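You operate a simulated robot arm through the tools that you are given. There is no shell and no other tool. Be economical: measure what you need, move in short steps, check, and stop when the job is done.

You run a simulated robot arm. Do the job below in one go: nothing can be reset, and whatever is moved stays where it is left.

JOB
Open the low cabinet drawer, put the spacer plate on the vice bench top away inside, then shut the drawer. Put the grey cloth on the vice bench top away on the finishing bench top. Put the grey adaptor on the vice bench top away on the hydraulics bench top. Put the white label on the coupler bench top away on the packing bench top. Open the lower drawer, take the medium seal on the coupler bench top and put it away inside and shut the drawer again. Pull the bench drawer open. Any order will do. Set down upright: grey adaptor.

Only the result counts: the job must be done as asked and must still hold three seconds after the hand-in. Knocking over, shifting, dropping, spilling or breaking anything else fails it. A push-on lid holds only when it is set on centred and level and pressed home; a screw cap is set on level and turned clockwise until tight. Flat cloth is picked up by pressing the open fingertips on it (5 to 10 N) and closing them slowly along it; thin cloth reads only 2 to 8 mm in the jaws.

ROBOT AND FRAMES
A 7-joint arm with a two-finger parallel gripper on a trunk, on a base that drives. Base frame: it is fixed to the floor where the robot stands at the start and does not move with it; the origin is under the middle of the robot, x ahead of it, y to its left, z up. Units: m, degrees, N and s.
With the tool pointing down near the work surface it reaches from about 0.22 to 0.74 m from the robot's upright axis, wherever it stands. Its first joint turns from -166.0 to 166.0 degrees. Places, roughly: bench drawer [-6.2, 1.2, 0.7]; finishing bench top [-0.3, -1.6, 0.9]; grey adaptor (6x6x8 cm) [-3.1, -1.5, 0.9]; grey cloth (9x5x4 cm) [-3, -1.3, 0.9]; hydraulics bench top [1.8, 1.2, 0.8]; low cabinet drawer [0.5, -0.3, 0.5]; low cabinet drawer inside [0.6, -0.3, 0.4]; lower drawer [-2.9, -4.8, 0.4]; lower drawer inside [-2.9, -4.9, 0.4]; medium seal (6x6x2 cm) [-4.5, -0.2, 0.8]; packing bench top [-5.9, 0.7, 0.9]; spacer plate (12x6x2 cm) [-2.8, -1.2, 0.9]; white label [-4.25, -0.75, 0.75]. Payload 1.57 kg.
The TCP is the grasp point between the finger pads, 0.03 m short of the fingertips. In the tool frame z runs along the fingers and y along their closing line. Largest opening 0.11 m; finger width 0.024, thickness 0.012; the body of the gripper, 0.048 by 0.112 m, starts 0.078 m behind the TCP.
Orientation is told as [roll, pitch, yaw] about the base's x, y, z axes, in that order, counted from this pose: with the fingers straight down and closing along the base's y, the tool's x points along the base's -x, its y along +y and its z along -z.

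CONTROLS
- The arm moves only by the tool send_rows. Its argument "series" is a list of rows, each an object (a shift or turn left out is 0, a gripper value left out holds the last) with "travel": the shift along the base's x, y, z in units of 40 mm (1.0 is 40 mm), a list of three; "turn": the turn, a rotation vector about the base's x, y, z in units of 6 degrees (1.0 is 6 degrees), a list of three. In form: [{"travel": [x, y, z], "turn": [ax, ay, az]}, ...]. A call has 1 to 10 rows; each row shifts and turns the commanded pose from where the row before left it. "jaw" is the finger opening in m, from 0 to 0.11, set as the call begins (left out, the last holds). A call with a number of a shift or a turn outside -1 to 1 is refused whole. Rows are played at 5 a second. More than 0.05 m and 8.6 degrees between two rows, or a gripper value outside its range, and nothing of the call is played. Where a pose cannot be reached the arm comes as near as it can. A force on the tool above 40 N (or 10 N above the force at the start of the call, whichever is more), or a blocked arm, ends the call early, and 0.2 s more pass. The fingers move at their own pace (about 0.045 m/s each) and stop on an object; they squeeze with about 27 N. The grip force told is the motor's: it shows also when the fingers shut on nothing. Time passes only in rows, and 0.2 s behind the last, so rows that do not move let the fingers close. The reply holds the time, the measured pose of the TCP, the force on the tool along the base axes, the opening and the grip force, in the units named above and with some noise, with the torque about the TCP (base axes, N m) and any sound that the robot's microphone picked up, and new pictures: "show" is both (left out), scene, wrist or none.
- Cameras (640 x 400 px; columns grow to the right, rows downward): "scene" is now at [-0.0082, 0.1226, 1.5148]; the picture's right is [-0.51, -0.86, 0.00], its down [-0.77, 0.46, -0.44] and it looks along [0.38, -0.23, -0.90] (base axes); focal length 274 px, centre (320, 200). "wrist" rides on the gripper at [0.07, 0.016, -0.141] in the tool frame; the picture's right is [-0.23, 0.97, 0.00], its down [-0.86, -0.20, -0.48] and it looks along [-0.47, -0.11, 0.88] (tool axes); focal length 222 px, centre (320, 200). There is no depth. A picture from a camera that has moved, and an enlarged one, comes with that camera's place and axes in the base frame and with its lens.
- slide_trunk(by): slides the trunk up (or, below 0, down) by that many m; the arm and the scene camera ride with it, the base frame stays. It gives what a move gives, with no picture.
- roll_base(legs): drives the robot by 1 to 6 legs, each [ahead, turn to the left] in m and degrees, along the robot's own axes; the way and the turn of a leg run together, so that a leg with both is an arc; at most 1.5 m and 180 degrees a leg. The arm and the cameras ride along, it lands a little off, and it stops where it bumps. It gives what a move gives, and a new picture of the scene camera.
- pan_tilt(pan, tilt): turns the head with the scene camera to pan (to the left, within 155 degrees either way) and tilt (down, from -29 to 69), counted from straight ahead of the robot. It gives what a move gives, and a new picture of the scene camera.
- enlarge(camera, box): a new picture of the part [left, top, right, bottom] of that camera's present view, enlarged. No time passes.
- job_done(): hands the job in; it is judged then, once.

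Work in short steps. Places have to be worked out from the pictures, the camera data and where the tool is seen: move nearer, look again, correct. Check each grasp and each placing, and mend what went wrong. You have 217 turns and 260 pictures in all, those below and enlarged ones among them. Open the gripper and draw the arm clear of the work before you hand the job in, unless the task says otherwise; then end with one line.

The tools are called after ">>>" as name(argument=value, ...) on one line, values as JSON. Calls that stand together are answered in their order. send_rows: Moves the arm, as the interface text tells. Its arguments: {"type":"object","properties":{"series":{"type":"array"},"jaw":{"type":"number"},"show":{"type":"string","enum":["both","scene","wrist","none"]}},"required":["series"]} The other tools are called the same way: slide_trunk (by) slides the trunk up or down; roll_base (legs) drives the base; pan_tilt (pan, tilt) turns the head that bears the scene camera; enlarge (camera, box) takes an enlarged picture of a part of a camera's view; job_done () hands the job in.

At the start:

```text
time: 0.0
tcp_pos: [0.4865, -0.0821, 0.7553]
ee_rot: [0.0, 0.0, 0.0]
wrist_force: [0.1, -0.1, 0.4]
torque: [0.01, -0.01, 0.02]
gripper_width: 0.11
grip_force: 0.0
trunk travel left (down, up): [-0.475, 0.115]
robot x, y, heading: [-0.0008, -0.0009, -0.0]
head pan, tilt: [-30.9, 63.7]
```

scene: 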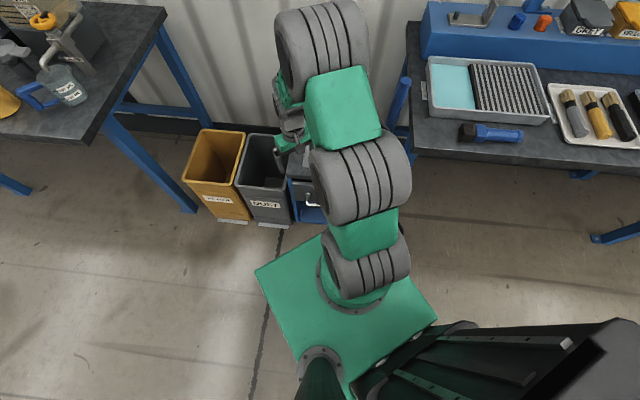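
wrist: 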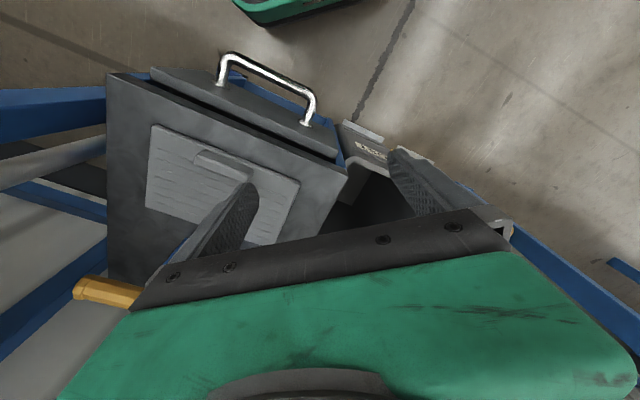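

I start by looking around with the head to map the surroundings, first toward the low cabinet.

>>> pan_tilt(pan=-40, tilt=40)

>>> pan_tilt(pan=-120, tilt=25)

>>> pan_tilt(pan=150, tilt=20)

>>> pan_tilt(pan=50, tilt=25)

```text
time: 0.9
tcp_pos: [0.4864, -0.0824, 0.7545]
ee_rot: [0.1, -0.1, -0.1]
wrist_force: [0.3, -0.1, 0.4]
torque: [-0.03, 0.03, 0.0]
gripper_width: 0.1101
grip_force: 0.0
trunk travel left (down, up): [-0.475, 0.115]
robot x, y, heading: [0.001, 0.0007, -0.1]
head pan, tilt: [-40.0, 40.0]
camera scene: at [0.0034, 0.0999, 1.5456], right [-0.64, -0.77, 0.0], down [-0.49, 0.41, -0.77], along [0.59, -0.49, -0.64], focal length 274 px, centre (320, 200)
```

scene: 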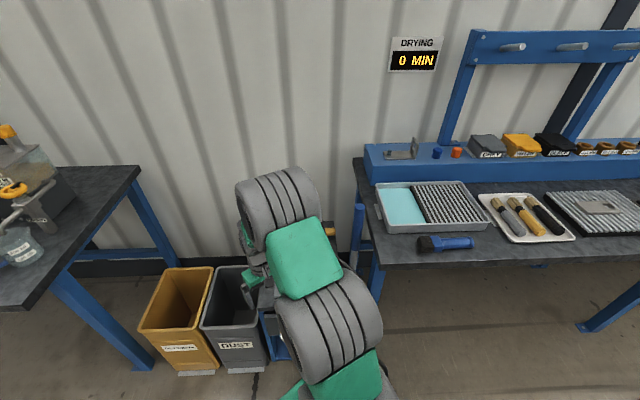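

```text
time: 2.4
tcp_pos: [0.4871, -0.0823, 0.7547]
ee_rot: [0.0, 0.0, 0.0]
wrist_force: [0.1, -0.3, 0.0]
torque: [-0.03, 0.0, 0.01]
gripper_width: 0.11
grip_force: 0.0
trunk travel left (down, up): [-0.475, 0.115]
robot x, y, heading: [0.0021, -0.0005, -0.0]
head pan, tilt: [-120.0, 25.0]
camera scene: at [-0.1077, 0.0747, 1.569], right [-0.87, 0.5, 0.0], down [0.21, 0.37, -0.91], along [-0.45, -0.79, -0.42], focal length 274 px, centre (320, 200)
```

scene: 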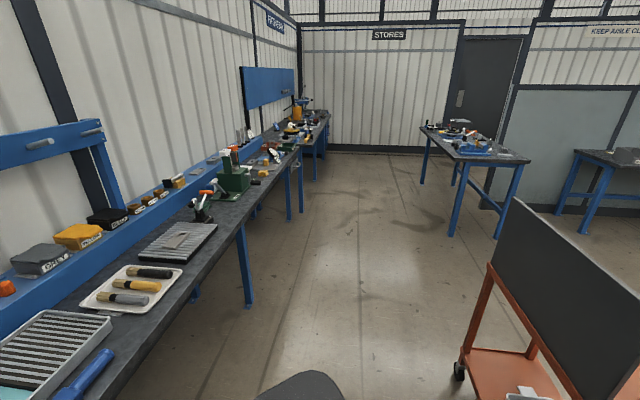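

```text
time: 6.2
tcp_pos: [0.4869, -0.0829, 0.7545]
ee_rot: [0.0, 0.0, 0.0]
wrist_force: [0.2, 0.0, -0.6]
torque: [-0.02, -0.01, 0.03]
gripper_width: 0.1102
grip_force: 0.1
trunk travel left (down, up): [-0.475, 0.115]
robot x, y, heading: [-0.0002, -0.0054, 0.1]
head pan, tilt: [150.0, 20.0]
camera scene: at [-0.1423, 0.2011, 1.5771], right [0.5, 0.87, 0.0], down [0.3, -0.17, -0.94], along [-0.81, 0.47, -0.34], focal length 274 px, centre (320, 200)
```

scene: 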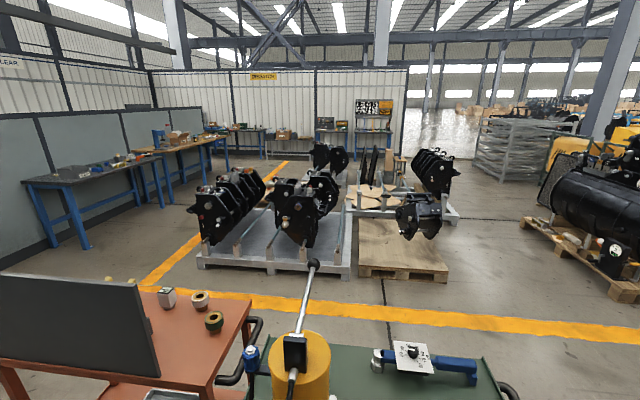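

```text
time: 7.9
tcp_pos: [0.4861, -0.0821, 0.7543]
ee_rot: [0.1, -0.1, 0.0]
wrist_force: [1.1, 0.4, 0.9]
torque: [-0.03, -0.01, -0.02]
gripper_width: 0.1099
grip_force: 0.1
trunk travel left (down, up): [-0.475, 0.115]
robot x, y, heading: [0.0011, 0.0002, -0.1]
head pan, tilt: [50.0, 25.0]
camera scene: at [-0.0025, 0.2251, 1.569], right [0.77, -0.64, 0.0], down [-0.27, -0.32, -0.91], along [0.58, 0.69, -0.42], focal length 274 px, centre (320, 200)
```

scene: 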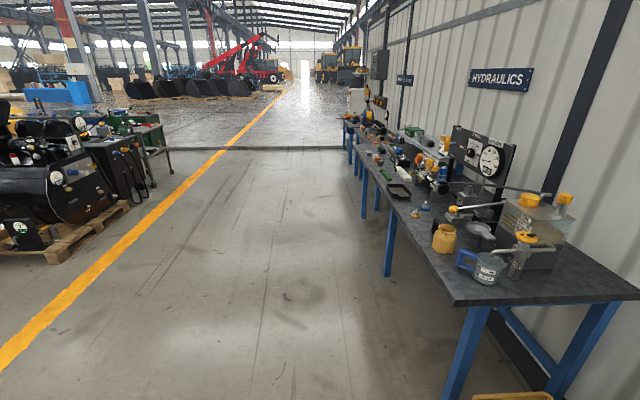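

The low cabinet drawer handle is around (0.40,-0.15,0.5), pulling toward (-0.77,0.64). I check what stands close behind me before I reposition.

>>> pan_tilt(pan=150, tilt=60)

>>> pan_tilt(pan=-150, tilt=45)

>>> pan_tilt(pan=100, tilt=50)

```text
time: 9.7
tcp_pos: [0.4867, -0.083, 0.7539]
ee_rot: [-0.1, 0.0, 0.0]
wrist_force: [0.9, 0.5, 0.0]
torque: [0.03, -0.04, 0.02]
gripper_width: 0.1099
grip_force: 0.1
trunk travel left (down, up): [-0.475, 0.115]
robot x, y, heading: [-0.0019, -0.0021, -0.2]
head pan, tilt: [150.0, 60.0]
camera scene: at [-0.1194, 0.1879, 1.5189], right [0.5, 0.87, 0.0], down [0.75, -0.43, -0.5], along [-0.43, 0.25, -0.87], focal length 274 px, centre (320, 200)
```

scene: 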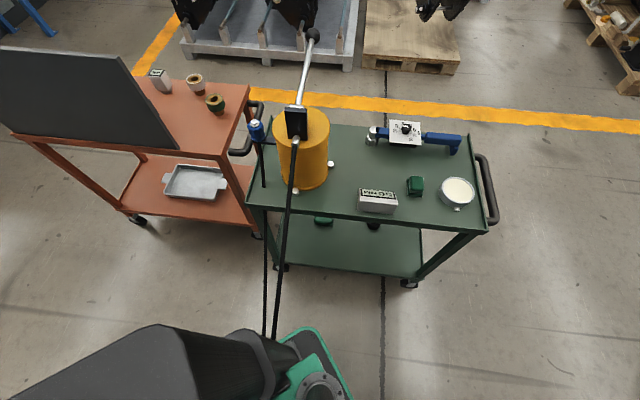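

```text
time: 13.8
tcp_pos: [0.4876, -0.0822, 0.7543]
ee_rot: [0.0, 0.0, 0.0]
wrist_force: [-0.9, -0.2, -0.3]
torque: [-0.03, -0.02, -0.01]
gripper_width: 0.1101
grip_force: 0.1
trunk travel left (down, up): [-0.475, 0.115]
robot x, y, heading: [0.0047, 0.0032, 0.1]
head pan, tilt: [-150.0, 45.0]
camera scene: at [-0.1321, 0.1138, 1.5384], right [-0.5, 0.87, 0.0], down [0.61, 0.35, -0.71], along [-0.61, -0.35, -0.71], focal length 274 px, centre (320, 200)
```

scene: 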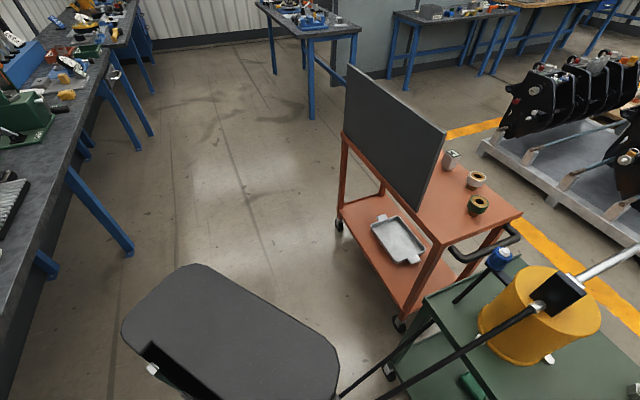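

```text
time: 17.3
tcp_pos: [0.487, -0.0826, 0.7545]
ee_rot: [0.0, -0.1, 0.0]
wrist_force: [0.3, 0.0, -0.4]
torque: [-0.01, 0.0, 0.05]
gripper_width: 0.11
grip_force: 0.0
trunk travel left (down, up): [-0.475, 0.115]
robot x, y, heading: [0.0009, -0.003, -0.2]
head pan, tilt: [100.0, 50.0]
camera scene: at [-0.075, 0.2304, 1.5315], right [0.98, 0.17, 0.0], down [0.13, -0.75, -0.64], along [-0.11, 0.63, -0.77], focal length 274 px, centre (320, 200)
```

scene: 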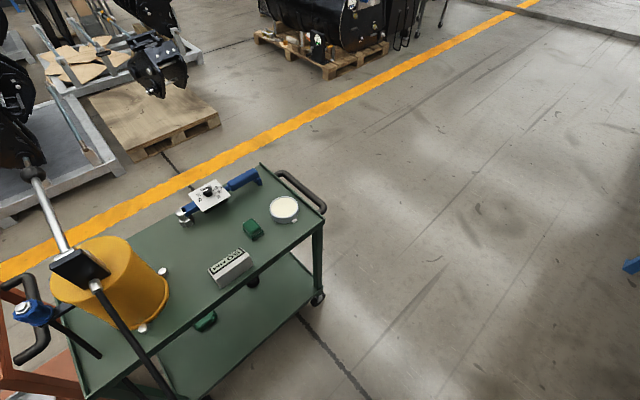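

Carts stand ~0.6 m behind, so I'll stand sideways to the cabinet: turn 52° left and reverse 0.45 m, leaving the handle ahead-right.

>>> roll_base(legs=[[0, 52], [-0.45, 0]])

>>> pan_tilt(pan=-40, tilt=50)

```text
time: 22.4
tcp_pos: [0.0835, -0.0233, 0.7541]
ee_rot: [-0.1, 0.0, 53.2]
wrist_force: [-0.1, 0.1, 0.3]
torque: [0.05, -0.01, 0.01]
gripper_width: 0.1099
grip_force: 0.2
trunk travel left (down, up): [-0.475, 0.115]
robot x, y, heading: [-0.2737, -0.3633, 53.4]
head pan, tilt: [100.0, 50.0]
camera scene: at [-0.5044, -0.2846, 1.5315], right [0.45, 0.89, 0.0], down [0.68, -0.34, -0.64], along [-0.57, 0.29, -0.77], focal length 274 px, centre (320, 200)
```

scene: 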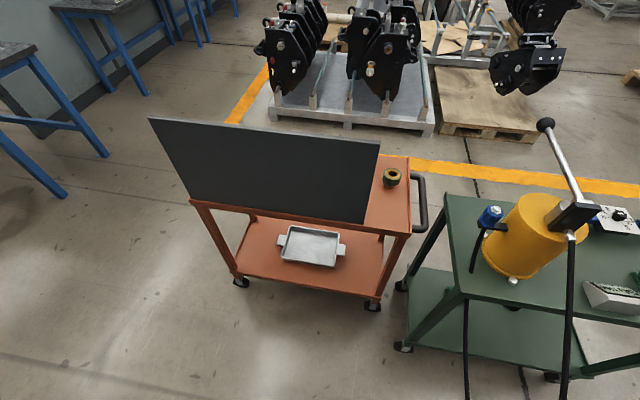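

```text
time: 24.6
tcp_pos: [0.0836, -0.0221, 0.7545]
ee_rot: [0.0, 0.0, 53.2]
wrist_force: [0.2, 0.4, 0.0]
torque: [0.0, 0.01, 0.01]
gripper_width: 0.11
grip_force: 0.0
trunk travel left (down, up): [-0.475, 0.115]
robot x, y, heading: [-0.2721, -0.3649, 53.2]
head pan, tilt: [-40.0, 50.0]
camera scene: at [-0.3606, -0.3016, 1.5315], right [0.23, -0.97, 0.0], down [-0.75, -0.18, -0.64], along [0.63, 0.15, -0.77], focal length 274 px, centre (320, 200)
```

scene: 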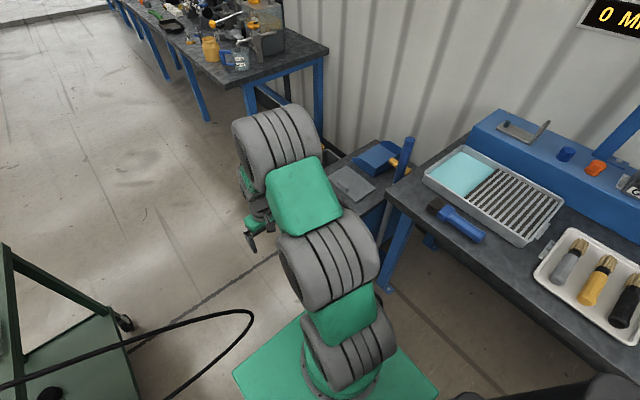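

The tool yaw already closes across the handle bar. I move toward above the handle and look with the wrist camera.

>>> send_rows(series=[{"travel": [1, -0.4, 0]}, {"travel": [1, -0.4, 0]}, {"travel": [1, -0.4, 0]}, {"travel": [1, -0.4, 0]}, {"travel": [1, -0.4, 0]}, {"travel": [1, -0.4, 0]}, {"travel": [0, 0, 0]}], show="wrist")

```text
time: 26.2
tcp_pos: [0.3222, -0.1239, 0.755]
ee_rot: [0.0, 0.0, 53.1]
wrist_force: [-0.5, 1.0, -0.2]
torque: [0.0, 0.0, 0.01]
gripper_width: 0.1101
grip_force: 0.0
trunk travel left (down, up): [-0.475, 0.115]
robot x, y, heading: [-0.274, -0.3635, 53.1]
head pan, tilt: [-40.0, 50.0]
camera wrist: at [0.268, -0.1695, 0.8971], right [-0.64, 0.76, 0.0], down [0.67, 0.57, 0.48], along [0.37, 0.31, -0.88], focal length 222 px, centre (320, 200)
```

wrist: 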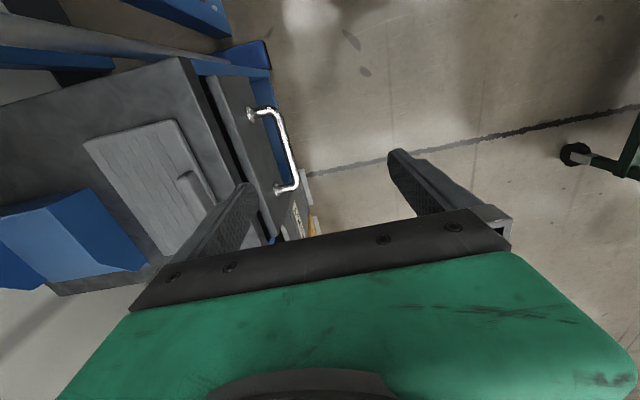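

Triangulating the bar from two wrist views gives about (0.395,-0.146,0.495), with the cabinet top at z≈0.60. I'll hook the inner finger behind the bar with the palm kept clear: lower the trunk, then align.

>>> slide_trunk(by=-0.13)

>>> send_rows(series=[{"travel": [0.6, -0.05, 0]}, {"travel": [0.6, -0.05, 0]}, {"travel": [0, 0, 0]}], jaw=0.08, show="wrist")

```text
time: 27.8
tcp_pos: [0.3229, -0.1217, 0.6251]
ee_rot: [0.0, 0.0, 53.2]
wrist_force: [0.4, 0.3, 0.6]
torque: [-0.01, 0.0, 0.0]
gripper_width: 0.1099
grip_force: 0.2
trunk travel left (down, up): [-0.345, 0.245]
robot x, y, heading: [-0.2735, -0.3617, 53.2]
head pan, tilt: [-40.0, 50.0]
```

```text
time: 28.6
tcp_pos: [0.3704, -0.1261, 0.6249]
ee_rot: [0.0, 0.0, 53.2]
wrist_force: [0.5, 1.3, -0.4]
torque: [0.0, -0.04, -0.01]
gripper_width: 0.0799
grip_force: 0.0
trunk travel left (down, up): [-0.345, 0.245]
robot x, y, heading: [-0.2745, -0.3651, 53.3]
head pan, tilt: [-40.0, 50.0]
camera wrist: at [0.3153, -0.1727, 0.767], right [-0.64, 0.76, 0.0], down [0.67, 0.57, 0.48], along [0.37, 0.31, -0.88], focal length 222 px, centre (320, 200)
```

wrist: 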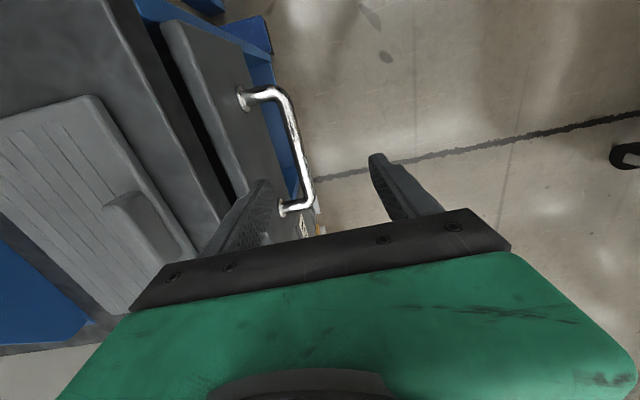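

The gap behind the bar is ~3.5 cm and the inner finger lines up with it. Descend to bar level, watching force.

>>> send_rows(series=[{"travel": [0.12, -0.1, -0.8]}, {"travel": [0, 0, -0.8]}, {"travel": [0, 0, -0.8]}, {"travel": [0, 0, -0.7]}, {"travel": [0, 0, 0]}], show="wrist")

```text
time: 29.8
tcp_pos: [0.3744, -0.1324, 0.4991]
ee_rot: [-0.1, 0.0, 53.2]
wrist_force: [0.2, 0.2, -0.1]
torque: [0.0, 0.01, 0.01]
gripper_width: 0.0796
grip_force: 0.1
trunk travel left (down, up): [-0.345, 0.245]
robot x, y, heading: [-0.2741, -0.3593, 53.1]
head pan, tilt: [-40.0, 50.0]
camera wrist: at [0.3204, -0.1786, 0.6421], right [-0.64, 0.76, 0.0], down [0.67, 0.57, 0.48], along [0.37, 0.31, -0.88], focal length 222 px, centre (320, 200)
```

wrist: 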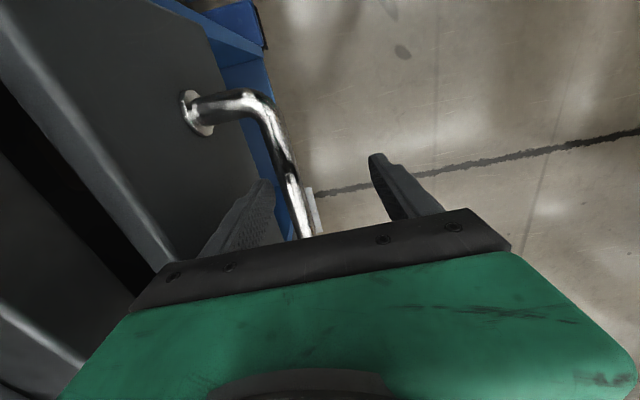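

The bar is between the fingers without contact; close on it.

>>> send_rows(series=[{}, {}, {}, {}, {}], jaw=0.0, show="none")

```text
time: 31.0
tcp_pos: [0.3749, -0.132, 0.4999]
ee_rot: [0.0, 0.0, 53.3]
wrist_force: [-0.6, 0.9, 0.0]
torque: [0.02, 0.0, -0.56]
gripper_width: 0.0181
grip_force: 26.0
trunk travel left (down, up): [-0.345, 0.245]
robot x, y, heading: [-0.2703, -0.3632, 53.4]
head pan, tilt: [-40.0, 50.0]
```

Gripped (18 mm bar). Pull outward along (-0.8,0.6).

>>> send_rows(series=[{"travel": [-0.4, 0.3, 0]}, {"travel": [-0.8, 0.6, 0]}, {"travel": [-0.8, 0.6, 0]}, {"travel": [-0.8, 0.6, 0]}, {"travel": [-0.8, 0.6, 0]}, {"travel": [-0.8, 0.6, 0]}, {"travel": [0, 0, 0]}], show="wrist")

```text
time: 32.6
tcp_pos: [0.1998, 0.0008, 0.5]
ee_rot: [0.0, 0.0, 53.2]
wrist_force: [9.7, 15.2, -18.0]
torque: [0.4, -0.31, -0.74]
gripper_width: 0.0177
grip_force: 32.3
trunk travel left (down, up): [-0.345, 0.245]
robot x, y, heading: [-0.2756, -0.3626, 53.2]
head pan, tilt: [-40.0, 50.0]
camera wrist: at [0.1453, -0.0458, 0.6429], right [-0.65, 0.76, 0.0], down [0.67, 0.57, 0.48], along [0.37, 0.31, -0.88], focal length 222 px, centre (320, 200)
```

wrist: 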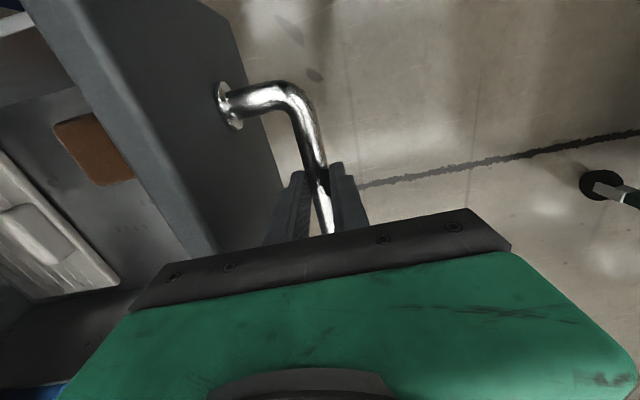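

Drawer is out ~0.22 m with some lateral load. I release, rise, and look.

>>> send_rows(series=[{}, {}], jaw=0.05, show="none")

>>> send_rows(series=[{"travel": [0, 0, 1]}, {"travel": [0, 0, 1]}, {"travel": [0, 0, 1]}, {"travel": [0, 0, 1]}, {"travel": [0.6, -0.4, 1]}, {"travel": [0.6, -0.4, 1]}, {"travel": [0, 0, 0]}], show="both")

```text
time: 33.2
tcp_pos: [0.1998, -0.0009, 0.5031]
ee_rot: [0.0, 0.1, 53.2]
wrist_force: [0.7, -0.1, 0.8]
torque: [-0.02, 0.0, -0.01]
gripper_width: 0.05
grip_force: 0.1
trunk travel left (down, up): [-0.345, 0.245]
robot x, y, heading: [-0.2759, -0.3668, 53.1]
head pan, tilt: [-40.0, 50.0]
```

```text
time: 34.8
tcp_pos: [0.245, -0.0315, 0.7395]
ee_rot: [0.0, 0.0, 53.2]
wrist_force: [-0.7, -1.2, -0.8]
torque: [0.02, 0.02, -0.01]
gripper_width: 0.05
grip_force: 0.1
trunk travel left (down, up): [-0.345, 0.245]
robot x, y, heading: [-0.2713, -0.3631, 53.2]
head pan, tilt: [-40.0, 50.0]
camera scene: at [-0.3606, -0.3019, 1.4015], right [0.23, -0.97, 0.0], down [-0.75, -0.18, -0.64], along [0.63, 0.15, -0.77], focal length 274 px, centre (320, 200)
camera wrist: at [0.1909, -0.0783, 0.8814], right [-0.64, 0.76, 0.0], down [0.67, 0.57, 0.48], along [0.37, 0.31, -0.88], focal length 222 px, centre (320, 200)
```

scene: 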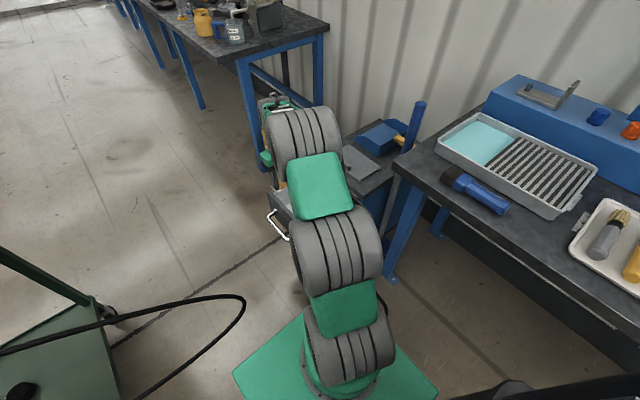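
wrist: 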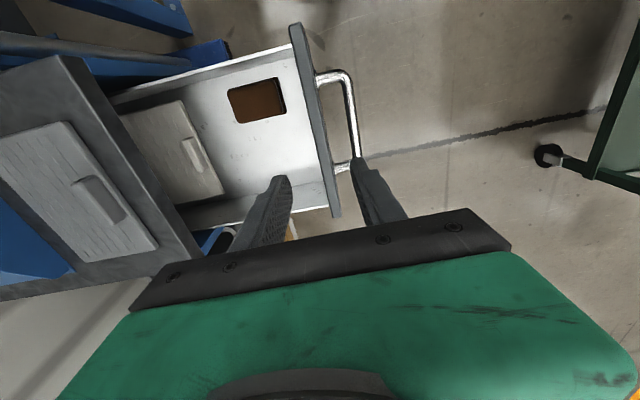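

The drawer is open; inside lie a grey plate and a brown block with free floor near the front. Now tuck the arm and drive toward the vice bench: reverse down the aisle, then turn.

>>> send_rows(series=[{"travel": [-1, 0, 0.4]}, {"travel": [-1, 0, 0.4]}, {"travel": [-1, 0, 0.4]}, {"travel": [-1, 0, 0.4]}, {"travel": [-1, 0, 0.4]}, {"travel": [-1, 0, 0.4]}, {"travel": [-0.8, 0, 0]}], show="none")

>>> slide_trunk(by=0.2)

>>> roll_base(legs=[[-1.45, 0], [0, 90]])

>>> pan_tilt(pan=30, tilt=25)

```text
time: 36.4
tcp_pos: [-0.0266, -0.0304, 0.8362]
ee_rot: [0.0, 0.0, 53.2]
wrist_force: [0.3, -0.6, -0.9]
torque: [0.02, 0.01, 0.05]
gripper_width: 0.0499
grip_force: 0.1
trunk travel left (down, up): [-0.345, 0.245]
robot x, y, heading: [-0.2735, -0.3659, 53.0]
head pan, tilt: [-40.0, 50.0]
```

```text
time: 38.5
tcp_pos: [-0.0243, -0.0304, 1.0364]
ee_rot: [0.0, -0.1, 53.2]
wrist_force: [-0.6, 0.5, -0.5]
torque: [0.0, 0.03, 0.02]
gripper_width: 0.0499
grip_force: 0.0
trunk travel left (down, up): [-0.545, 0.045]
robot x, y, heading: [-0.2766, -0.3654, 53.6]
head pan, tilt: [-40.0, 50.0]
```

```text
time: 49.6
tcp_pos: [-1.4823, -1.2787, 1.0378]
ee_rot: [0.0, -0.1, 141.6]
wrist_force: [-0.1, 0.9, 0.5]
torque: [0.0, -0.03, 0.02]
gripper_width: 0.05
grip_force: 0.0
trunk travel left (down, up): [-0.545, 0.045]
robot x, y, heading: [-1.1541, -1.5365, 141.6]
head pan, tilt: [-40.0, 50.0]
camera scene: at [-1.2214, -1.6204, 1.6015], right [0.98, 0.2, 0.0], down [0.15, -0.75, -0.64], along [-0.13, 0.63, -0.77], focal length 274 px, centre (320, 200)
```

scene: 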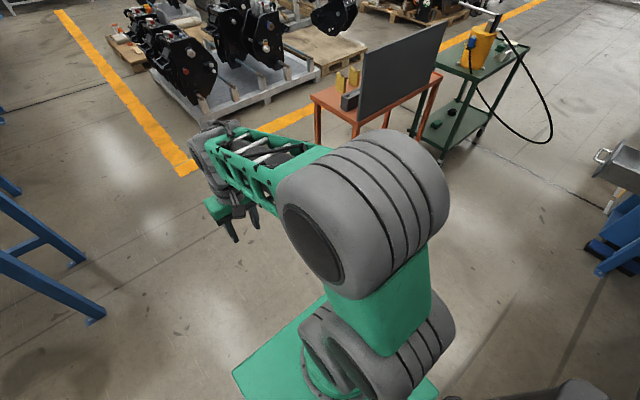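

```text
time: 51.0
tcp_pos: [-1.4823, -1.279, 1.0366]
ee_rot: [0.0, -0.1, 141.7]
wrist_force: [0.2, -0.4, -0.2]
torque: [0.04, 0.0, 0.04]
gripper_width: 0.0498
grip_force: 0.1
trunk travel left (down, up): [-0.545, 0.045]
robot x, y, heading: [-1.1532, -1.5393, 141.8]
head pan, tilt: [30.0, 25.0]
camera scene: at [-1.297, -1.6821, 1.6389], right [0.15, 0.99, 0.0], down [0.42, -0.06, -0.91], along [-0.9, 0.13, -0.42], focal length 274 px, centre (320, 200)
```

scene: 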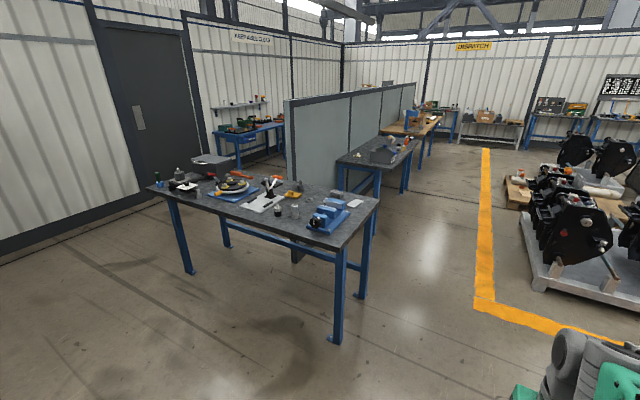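

The vice bench (blue vice at its near end) is ahead; the next bench beyond the gap is the coupler bench. I'll drive into the gap between the two and reverse in so the vice bench is on my right.

>>> roll_base(legs=[[0, 3], [1.05, 0], [1.05, 0], [0, -91.5]])

>>> pan_tilt(pan=-125, tilt=40)

```text
time: 65.9
tcp_pos: [-2.619, 0.0452, 1.0379]
ee_rot: [0.1, -0.1, 51.6]
wrist_force: [-0.7, -1.4, -0.1]
torque: [0.0, 0.04, 0.0]
gripper_width: 0.0498
grip_force: 0.0
trunk travel left (down, up): [-0.545, 0.045]
robot x, y, heading: [-2.875, -0.2815, 51.8]
head pan, tilt: [30.0, 25.0]
camera scene: at [-3.0225, -0.1417, 1.639], right [0.99, -0.15, 0.0], down [-0.06, -0.42, -0.91], along [0.13, 0.9, -0.42], focal length 274 px, centre (320, 200)
```

scene: 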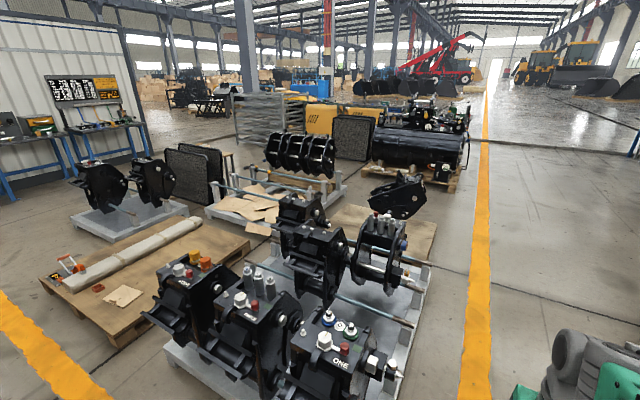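

```text
time: 68.3
tcp_pos: [-2.6178, 0.0464, 1.037]
ee_rot: [0.1, 0.1, 51.6]
wrist_force: [-0.1, 0.6, -0.2]
torque: [0.01, -0.01, -0.02]
gripper_width: 0.0502
grip_force: 0.0
trunk travel left (down, up): [-0.545, 0.045]
robot x, y, heading: [-2.8778, -0.2809, 51.9]
head pan, tilt: [-125.0, 40.0]
camera scene: at [-3.0116, -0.3142, 1.6157], right [-0.96, -0.29, 0.0], down [-0.18, 0.62, -0.77], along [0.22, -0.73, -0.64], focal length 274 px, centre (320, 200)
```

scene: 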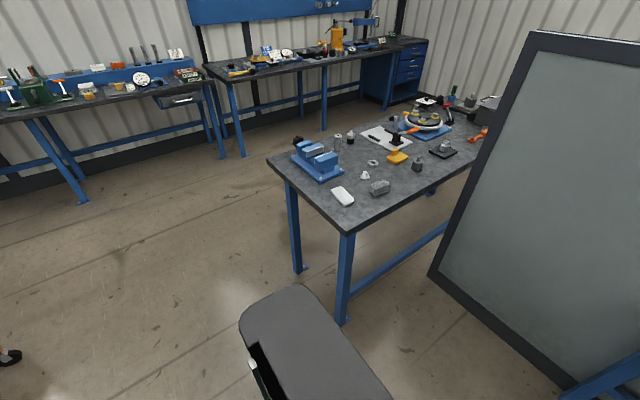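

Now a good view of the vice bench; enlarge it to identify spacer plate, cloth and adaptor.

>>> enlarge(camera="scene", box=[260, 80, 500, 230])

```text
2.67 times, centred on (380, 155) of scene
camera zoom: at [-3.0116, -0.3142, 1.6157], right [-0.96, -0.29, 0.0], down [-0.18, 0.62, -0.77], along [0.22, -0.73, -0.64], focal length 732 px, centre (160, 320)
```

zoom: 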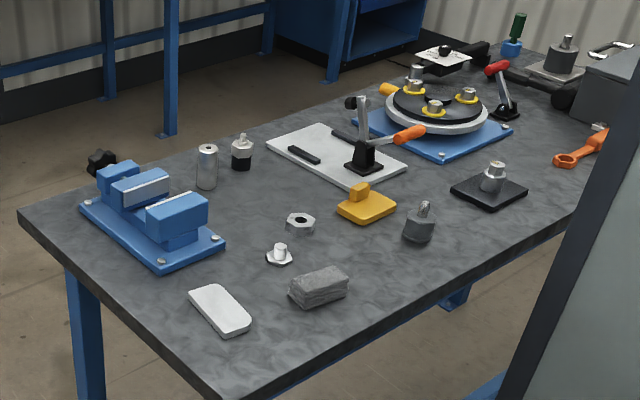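

White bar = spacer plate ≈(-2.84,-1.23), folded grey cloth ≈(-2.99,-1.33), adaptor with stud ≈(-3.15,-1.56). Reverse 0.8 m into the gap.

>>> roll_base(legs=[[-0.8, 0]])

>>> pan_tilt(pan=-90, tilt=50)

```text
time: 72.5
tcp_pos: [-3.1093, -0.5742, 1.0376]
ee_rot: [0.0, 0.1, 51.7]
wrist_force: [-0.1, 0.3, -0.4]
torque: [-0.01, -0.03, -0.03]
gripper_width: 0.0497
grip_force: 0.1
trunk travel left (down, up): [-0.545, 0.045]
robot x, y, heading: [-3.3665, -0.9004, 52.1]
head pan, tilt: [-125.0, 40.0]
camera scene: at [-3.5018, -0.935, 1.6156], right [-0.96, -0.29, 0.0], down [-0.19, 0.62, -0.77], along [0.22, -0.73, -0.64], focal length 274 px, centre (320, 200)
```

scene: 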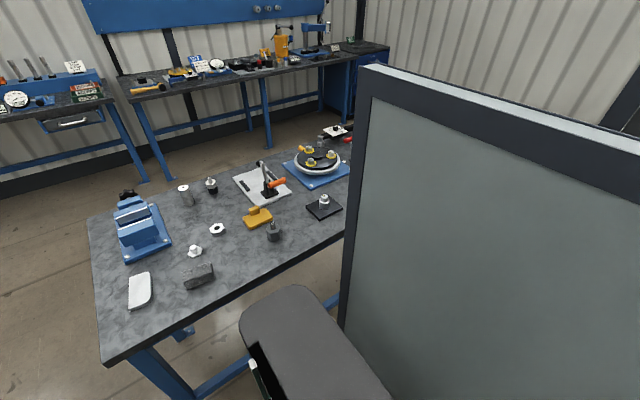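

```text
time: 73.5
tcp_pos: [-3.1079, -0.5753, 1.0378]
ee_rot: [0.0, 0.0, 51.7]
wrist_force: [0.1, 0.6, 0.1]
torque: [0.03, 0.03, -0.01]
gripper_width: 0.0502
grip_force: 0.0
trunk travel left (down, up): [-0.545, 0.045]
robot x, y, heading: [-3.3666, -0.9018, 51.9]
head pan, tilt: [-90.0, 50.0]
camera scene: at [-3.4657, -0.9012, 1.6015], right [-0.62, -0.78, 0.0], down [-0.6, 0.47, -0.64], along [0.5, -0.4, -0.77], focal length 274 px, centre (320, 200)
```

scene: 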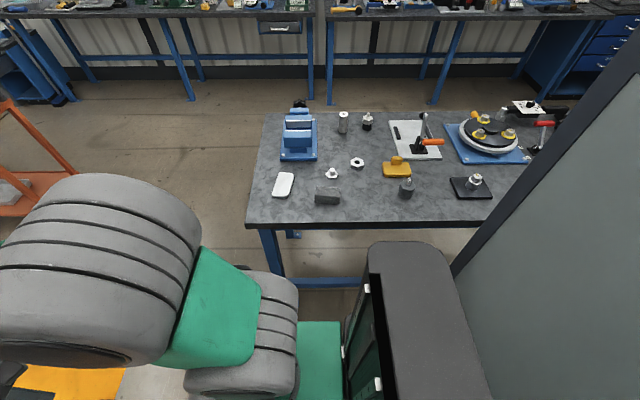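

Triangulated: spacer ≈(-2.842,-1.226, top 0.857), cloth ≈(-3.00,-1.31), adaptor ≈(-3.14,-1.55); all in reach. Swing the arm over the spacer plate with a -90° yaw turn.

>>> send_rows(series=[{"travel": [0.39, -0.957, 0], "turn": [0, 0, -0.88]}, {"travel": [0.39, -0.957, 0], "turn": [0, 0, -0.88]}, {"travel": [0.39, -0.957, 0], "turn": [0, 0, -0.88]}, {"travel": [0.39, -0.957, 0], "turn": [0, 0, -0.88]}, {"travel": [0.39, -0.957, 0], "turn": [0, 0, -0.88]}, {"travel": [0.39, -0.957, 0], "turn": [0, 0, -0.88]}, {"travel": [0.39, -0.957, 0], "turn": [0, 0, -0.88]}, {"travel": [0.39, -0.957, 0], "turn": [0, 0, -0.88]}, {"travel": [0.39, -0.957, 0], "turn": [0, 0, -0.88]}, {"travel": [0.39, -0.957, 0], "turn": [0, 0, -0.88]}], show="none")

>>> send_rows(series=[{"travel": [0.39, -0.957, 0], "turn": [0, 0, -0.88]}, {"travel": [0.39, -0.957, 0], "turn": [0, 0, -0.88]}, {"travel": [0.39, -0.957, 0], "turn": [0, 0, -0.88]}, {"travel": [0.39, -0.957, 0], "turn": [0, 0, -0.88]}, {"travel": [0.39, -0.957, 0], "turn": [0, 0, -0.88]}, {"travel": [0.39, -0.957, 0], "turn": [0, 0, -0.88]}, {"travel": [0.39, -0.957, 0], "turn": [0, 0, -0.88]}, {}], jaw=0.1, show="wrist")

```text
time: 75.8
tcp_pos: [-2.9528, -0.9593, 1.0338]
ee_rot: [0.0, 0.0, -1.0]
wrist_force: [-0.1, 0.4, -0.3]
torque: [-0.02, -0.02, -0.01]
gripper_width: 0.05
grip_force: 0.1
trunk travel left (down, up): [-0.545, 0.045]
robot x, y, heading: [-3.3653, -0.8999, 51.4]
head pan, tilt: [-90.0, 50.0]
```

```text
time: 77.5
tcp_pos: [-2.8437, -1.2254, 1.0361]
ee_rot: [0.0, 0.1, -38.2]
wrist_force: [-1.1, -0.4, -0.9]
torque: [0.0, 0.02, 0.01]
gripper_width: 0.1002
grip_force: 0.0
trunk travel left (down, up): [-0.545, 0.045]
robot x, y, heading: [-3.3655, -0.9019, 51.8]
head pan, tilt: [-90.0, 50.0]
camera wrist: at [-2.8887, -1.1712, 1.179], right [0.78, 0.63, 0.0], down [0.55, -0.68, 0.48], along [0.3, -0.37, -0.88], focal length 222 px, centre (320, 200)
```

wrist: 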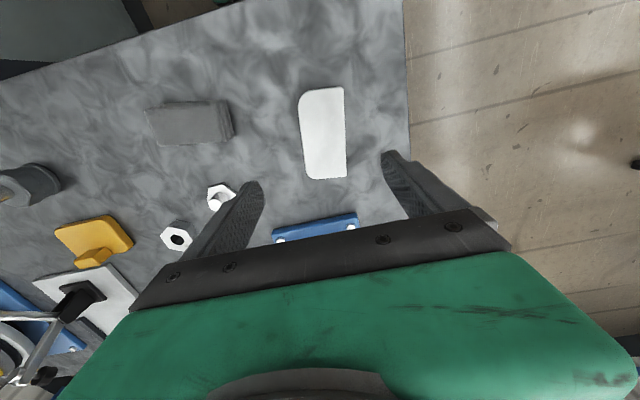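

Spacer centre ≈(-2.842,-1.22) with long axis at -46.5°, so I yaw -8° and descend to grip height.

>>> send_rows(series=[{"travel": [0.03, 0.07, -0.8], "turn": [0, 0, -0.7]}, {"travel": [0.03, 0.07, -0.8], "turn": [0, 0, -0.7]}, {"travel": [0, 0, -0.8]}, {"travel": [0, 0, -0.8]}, {"travel": [0, 0, -0.8]}, {}], show="wrist")

```text
time: 78.8
tcp_pos: [-2.8393, -1.2215, 0.8905]
ee_rot: [0.0, -0.2, -46.5]
wrist_force: [-2.2, 1.6, 10.1]
torque: [-0.15, 0.45, -0.23]
gripper_width: 0.0999
grip_force: 0.1
trunk travel left (down, up): [-0.545, 0.045]
robot x, y, heading: [-3.3681, -0.9009, 51.7]
head pan, tilt: [-90.0, 50.0]
stopped in row 6: the force on the tool passed its limit (the readings are from after the stop); the commanded pose is now the measured one
camera wrist: at [-2.8749, -1.1599, 1.0317], right [0.86, 0.51, 0.0], down [0.44, -0.76, 0.48], along [0.24, -0.41, -0.88], focal length 222 px, centre (320, 200)
```

wrist: 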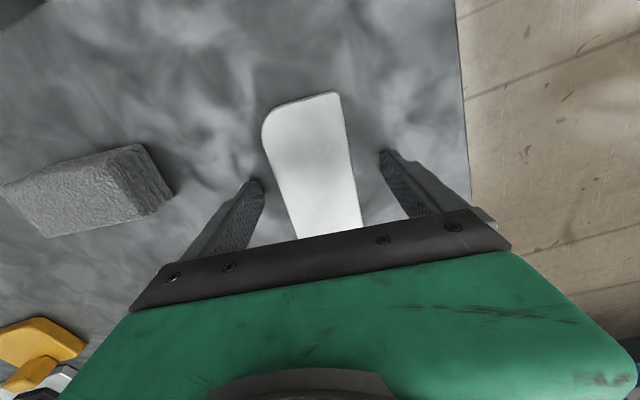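

The fingertips touched the table at TCP z=0.89, so the table is at ≈0.86. Lift 3 mm and close on the plate.

>>> send_rows(series=[{"travel": [-0.1, 0.1, 0.08]}, {}, {}, {}, {}], jaw=0.04, show="none")

>>> send_rows(series=[{"travel": [0, 0, 0.5]}, {"travel": [0, 0, 1]}, {"travel": [0, 0, 1]}, {}], show="wrist")

```text
time: 80.0
tcp_pos: [-2.8435, -1.2154, 0.8913]
ee_rot: [0.0, 0.0, -46.3]
wrist_force: [-1.8, 0.1, -0.6]
torque: [0.13, 0.18, 0.05]
gripper_width: 0.0597
grip_force: 26.5
trunk travel left (down, up): [-0.545, 0.045]
robot x, y, heading: [-3.3646, -0.9014, 51.8]
head pan, tilt: [-90.0, 50.0]
```

```text
time: 81.0
tcp_pos: [-2.8445, -1.217, 0.9925]
ee_rot: [0.0, 0.0, -46.4]
wrist_force: [-0.4, 0.4, -7.2]
torque: [0.04, 0.03, 0.03]
gripper_width: 0.0598
grip_force: 27.0
trunk travel left (down, up): [-0.545, 0.045]
robot x, y, heading: [-3.3648, -0.9017, 51.5]
head pan, tilt: [-90.0, 50.0]
camera wrist: at [-2.8793, -1.1554, 1.1344], right [0.86, 0.51, 0.0], down [0.44, -0.76, 0.48], along [0.24, -0.41, -0.88], focal length 222 px, centre (320, 200)
```

wrist: 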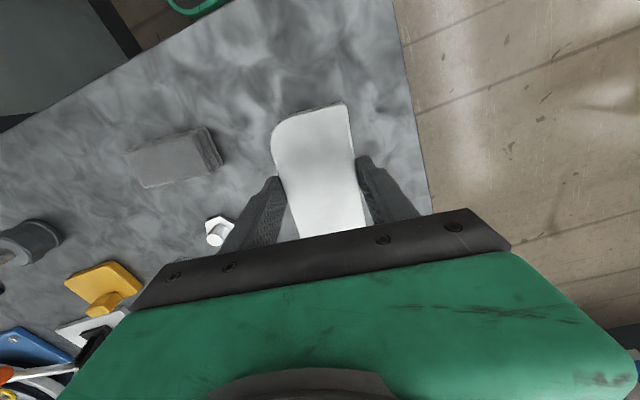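

Plate held (59.7 mm, ~0.7 kg). Tuck the arm back in front of the robot.

>>> send_rows(series=[{"travel": [-0.387, 0.944, 0.07], "turn": [0, 0, 0.961]}, {"travel": [-0.387, 0.944, 0.07], "turn": [0, 0, 0.961]}, {"travel": [-0.387, 0.944, 0.07], "turn": [0, 0, 0.961]}, {"travel": [-0.387, 0.944, 0.07], "turn": [0, 0, 0.961]}, {"travel": [-0.387, 0.944, 0.07], "turn": [0, 0, 0.961]}, {"travel": [-0.387, 0.944, 0.07], "turn": [0, 0, 0.961]}, {"travel": [-0.387, 0.944, 0.07], "turn": [0, 0, 0.961]}, {"travel": [-0.387, 0.944, 0.07], "turn": [0, 0, 0.961]}, {"travel": [-0.387, 0.944, 0.07], "turn": [0, 0, 0.961]}, {"travel": [-0.387, 0.944, 0.07], "turn": [0, 0, 0.961]}], show="none")

>>> send_rows(series=[{"travel": [-0.387, 0.944, 0.07], "turn": [0, 0, 0.961]}, {"travel": [-0.387, 0.944, 0.07], "turn": [0, 0, 0.961]}, {"travel": [-0.387, 0.944, 0.07], "turn": [0, 0, 0.961]}, {"travel": [-0.387, 0.944, 0.07], "turn": [0, 0, 0.961]}, {"travel": [-0.387, 0.944, 0.07], "turn": [0, 0, 0.961]}, {"travel": [-0.387, 0.944, 0.07], "turn": [0, 0, 0.961]}, {"travel": [-0.387, 0.944, 0.07], "turn": [0, 0, 0.961]}, {}], show="none")

>>> roll_base(legs=[[0.75, 0], [0, -88.7], [1.07, 0], [1.07, 0], [0, 90]])

```text
time: 83.2
tcp_pos: [-2.998, -0.836, 1.0211]
ee_rot: [-0.1, 0.0, 11.2]
wrist_force: [0.9, 0.8, -7.3]
torque: [-0.03, 0.05, 0.01]
gripper_width: 0.0598
grip_force: 27.5
trunk travel left (down, up): [-0.545, 0.045]
robot x, y, heading: [-3.3662, -0.9024, 51.6]
head pan, tilt: [-90.0, 50.0]
```

```text
time: 85.0
tcp_pos: [-3.1066, -0.5733, 1.0395]
ee_rot: [0.0, 0.0, 51.6]
wrist_force: [-0.4, -0.4, -8.4]
torque: [-0.04, 0.03, 0.0]
gripper_width: 0.06
grip_force: 26.9
trunk travel left (down, up): [-0.545, 0.045]
robot x, y, heading: [-3.3639, -0.9026, 51.9]
head pan, tilt: [-90.0, 50.0]
```

```text
time: 106.8
tcp_pos: [-0.9433, -1.2882, 1.0404]
ee_rot: [0.1, 0.0, 51.2]
wrist_force: [-0.5, 0.3, -7.2]
torque: [-0.03, 0.09, 0.01]
gripper_width: 0.0598
grip_force: 26.8
trunk travel left (down, up): [-0.545, 0.045]
robot x, y, heading: [-1.204, -1.6156, 51.1]
head pan, tilt: [-90.0, 50.0]
camera scene: at [-1.3045, -1.6136, 1.6015], right [-0.62, -0.78, 0.0], down [-0.6, 0.48, -0.64], along [0.5, -0.4, -0.77], focal length 274 px, centre (320, 200)
```

scene: 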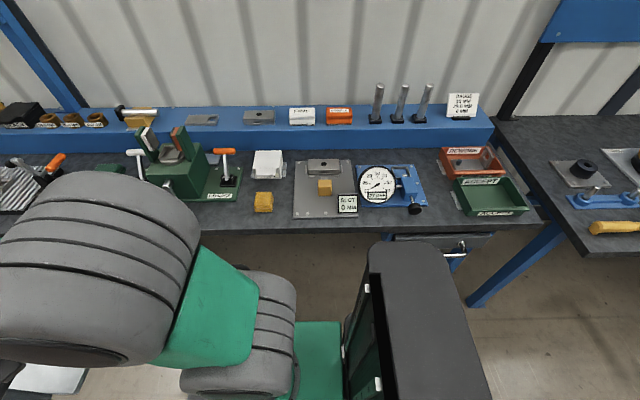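

On course; drive to my earlier standing point at the low cabinet.

>>> roll_base(legs=[[0, 2.3], [0.8, 0], [0.76, 0]])

```text
time: 115.2
tcp_pos: [-0.0286, -0.024, 1.0398]
ee_rot: [-0.1, 0.0, 53.4]
wrist_force: [-1.1, 0.4, -7.5]
torque: [-0.08, 0.04, 0.01]
gripper_width: 0.0597
grip_force: 26.7
trunk travel left (down, up): [-0.545, 0.045]
robot x, y, heading: [-0.2777, -0.36, 53.6]
head pan, tilt: [-90.0, 50.0]
camera scene: at [-0.3765, -0.3619, 1.6015], right [-0.59, -0.8, 0.0], down [-0.62, 0.45, -0.64], along [0.52, -0.38, -0.77], focal length 274 px, centre (320, 200)
```

scene: 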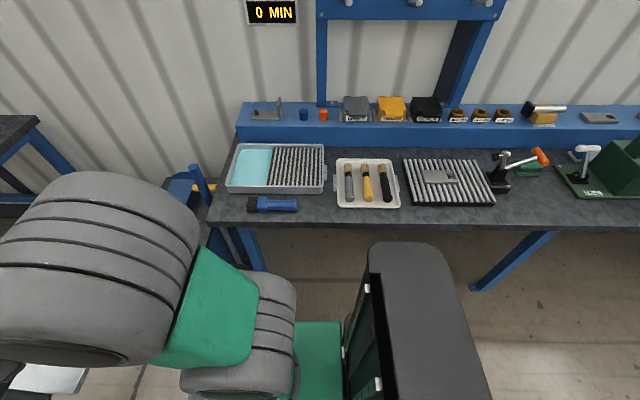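

Arrived. Nudge 6 cm forward, extend the arm over the free part of the drawer (between brown block and plate), and look.

>>> roll_base(legs=[[0.06, 0]])

>>> send_rows(series=[{"travel": [0.95, -0.18, -0.4]}, {"travel": [0.95, -0.18, -0.4]}, {"travel": [0.95, -0.18, -0.4]}, {"travel": [0.95, -0.18, -0.4]}, {"travel": [0.95, -0.18, -0.4]}, {"travel": [0.95, -0.18, -0.4]}, {"travel": [0.95, -0.18, -0.4]}, {"travel": [0.95, -0.18, -0.4]}, {"travel": [0.95, -0.18, -0.4]}, {}], show="wrist")

```text
time: 116.1
tcp_pos: [0.0069, 0.0255, 1.0396]
ee_rot: [-0.1, 0.1, 53.5]
wrist_force: [0.0, 0.7, -7.5]
torque: [-0.06, 0.04, 0.01]
gripper_width: 0.0598
grip_force: 27.3
trunk travel left (down, up): [-0.545, 0.045]
robot x, y, heading: [-0.2404, -0.3143, 53.2]
head pan, tilt: [-90.0, 50.0]
camera scene: at [-0.3406, -0.3134, 1.6015], right [-0.59, -0.8, 0.0], down [-0.62, 0.45, -0.64], along [0.52, -0.38, -0.77], focal length 274 px, centre (320, 200)
```

scene: 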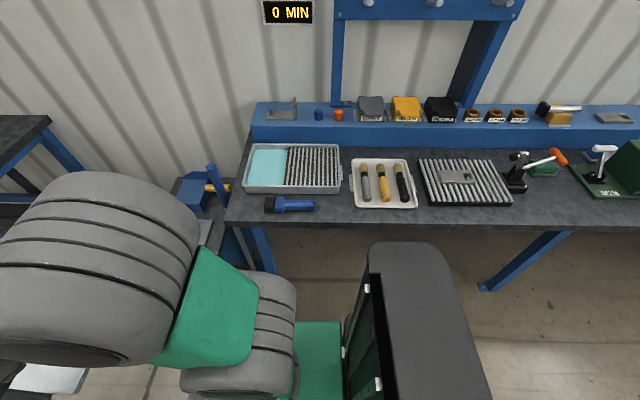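

```text
time: 118.3
tcp_pos: [0.3522, -0.0422, 0.897]
ee_rot: [0.0, 0.0, 53.4]
wrist_force: [-0.2, 0.7, -7.9]
torque: [-0.07, 0.04, 0.02]
gripper_width: 0.0599
grip_force: 26.0
trunk travel left (down, up): [-0.545, 0.045]
robot x, y, heading: [-0.2451, -0.3126, 53.6]
head pan, tilt: [-90.0, 50.0]
camera wrist: at [0.2978, -0.0886, 1.0382], right [-0.65, 0.76, 0.0], down [0.67, 0.57, 0.48], along [0.36, 0.31, -0.88], focal length 222 px, centre (320, 200)
```

wrist: 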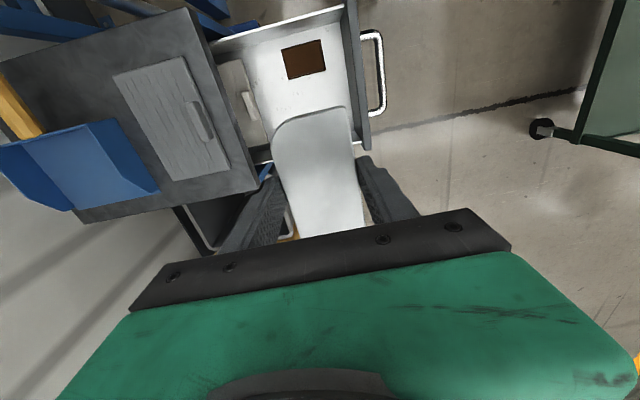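

Brown block ends at t≈0.09 and drawer spans to t≈0.25, so I aim the plate centre at (0.375,-0.066) and lower with the trunk for a closer look.

>>> send_rows(series=[{"travel": [0.58, -0.6, 0]}, {}], show="none")

>>> slide_trunk(by=-0.29)

>>> send_rows(series=[{}], show="wrist")

```text
time: 118.9
tcp_pos: [0.3746, -0.0655, 0.8953]
ee_rot: [-0.1, 0.0, 53.4]
wrist_force: [-0.2, 0.1, -7.1]
torque: [-0.02, 0.04, -0.02]
gripper_width: 0.0599
grip_force: 27.0
trunk travel left (down, up): [-0.545, 0.045]
robot x, y, heading: [-0.2401, -0.3168, 53.4]
head pan, tilt: [-90.0, 50.0]
```

```text
time: 121.8
tcp_pos: [0.374, -0.065, 0.6043]
ee_rot: [0.0, 0.0, 53.5]
wrist_force: [0.1, 0.7, -7.0]
torque: [-0.04, -0.02, -0.03]
gripper_width: 0.0598
grip_force: 26.6
trunk travel left (down, up): [-0.255, 0.335]
robot x, y, heading: [-0.2401, -0.3158, 53.6]
head pan, tilt: [-90.0, 50.0]
```

```text
time: 122.2
tcp_pos: [0.3743, -0.0666, 0.606]
ee_rot: [0.0, 0.0, 53.4]
wrist_force: [-0.1, -1.0, -6.9]
torque: [-0.08, 0.03, -0.03]
gripper_width: 0.0598
grip_force: 26.8
trunk travel left (down, up): [-0.255, 0.335]
robot x, y, heading: [-0.2477, -0.3124, 53.5]
head pan, tilt: [-90.0, 50.0]
camera wrist: at [0.3203, -0.1132, 0.7474], right [-0.65, 0.76, 0.0], down [0.67, 0.57, 0.48], along [0.36, 0.31, -0.88], focal length 222 px, centre (320, 200)
```

wrist: 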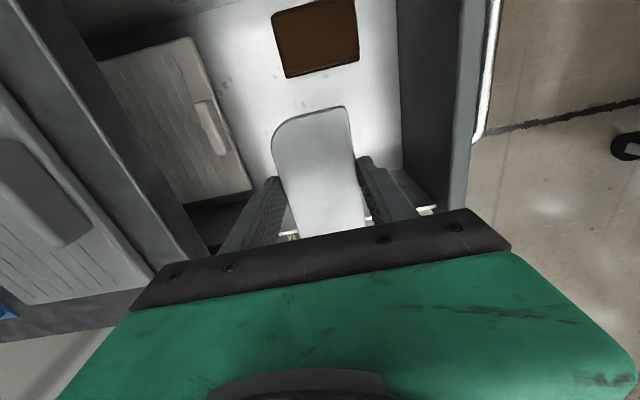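

Plate sits clear between the block and the side wall. Descend gently until contact.

>>> send_rows(series=[{"travel": [0, 0, -0.8]}, {"travel": [0, 0, -0.8]}, {"travel": [0, 0, -0.8]}, {"travel": [0, 0, -0.4]}, {"travel": [0, 0, -0.25]}, {"travel": [0, 0, -0.25]}, {"travel": [0, 0, -0.25]}, {"travel": [0, 0, -0.25]}, {"travel": [0, 0, -0.25]}], show="wrist")

```text
time: 124.2
tcp_pos: [0.3803, -0.0666, 0.4566]
ee_rot: [-0.5, -0.4, 53.4]
wrist_force: [-6.0, -8.6, 20.5]
torque: [-0.39, 1.38, 0.56]
gripper_width: 0.0597
grip_force: 26.7
trunk travel left (down, up): [-0.255, 0.335]
robot x, y, heading: [-0.2425, -0.3119, 53.1]
head pan, tilt: [-90.0, 50.0]
stopped in row 9: the force on the tool passed its limit (the readings are from after the stop); the commanded pose is now the measured one
camera wrist: at [0.3249, -0.1142, 0.5984], right [-0.64, 0.76, 0.0], down [0.67, 0.56, 0.49], along [0.38, 0.31, -0.87], focal length 222 px, centre (320, 200)
```

wrist: 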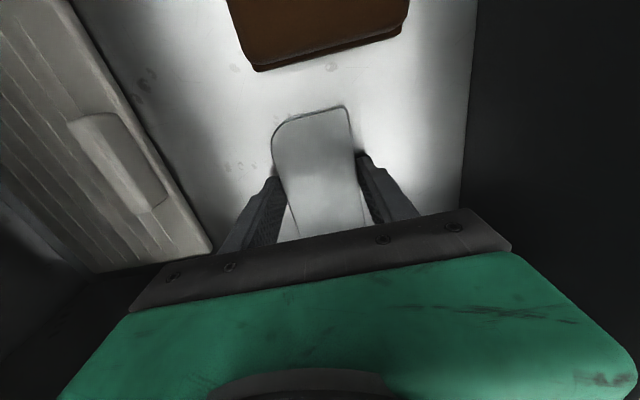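

On the floor, clear of everything. Release and rise.

>>> send_rows(series=[{"travel": [0, 0, 0.05]}, {}, {}], jaw=0.085, show="none")

>>> send_rows(series=[{"travel": [0, 0, 1]}, {"travel": [0, 0, 1]}, {"travel": [0, 0, 1]}, {"travel": [0, 0, 1]}, {"travel": [0, 0, 1]}, {}], show="wrist")

```text
time: 125.0
tcp_pos: [0.38, -0.0657, 0.4566]
ee_rot: [-0.3, -0.5, 53.3]
wrist_force: [-6.4, -5.9, 17.3]
torque: [0.18, 0.93, 0.43]
gripper_width: 0.0858
grip_force: 0.5
trunk travel left (down, up): [-0.255, 0.335]
robot x, y, heading: [-0.2393, -0.3117, 53.6]
head pan, tilt: [-90.0, 50.0]
```

```text
time: 126.4
tcp_pos: [0.3803, -0.0677, 0.6566]
ee_rot: [-0.2, -0.3, 53.5]
wrist_force: [-0.4, -0.3, 0.4]
torque: [0.02, -0.02, -0.03]
gripper_width: 0.0852
grip_force: 0.0
trunk travel left (down, up): [-0.255, 0.335]
robot x, y, heading: [-0.2403, -0.31, 53.5]
head pan, tilt: [-90.0, 50.0]
camera wrist: at [0.3251, -0.1141, 0.7993], right [-0.65, 0.76, 0.0], down [0.67, 0.57, 0.49], along [0.37, 0.31, -0.87], focal length 222 px, centre (320, 200)
```

wrist: 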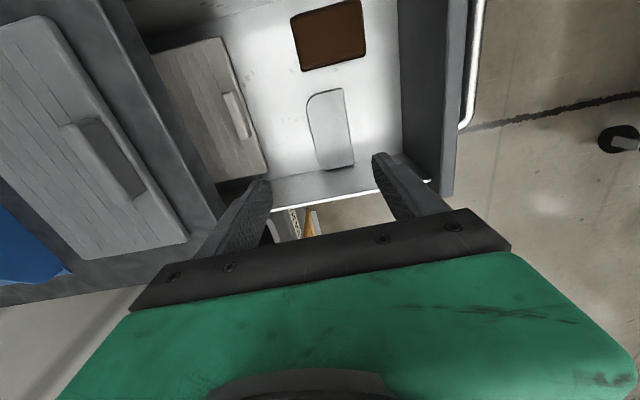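

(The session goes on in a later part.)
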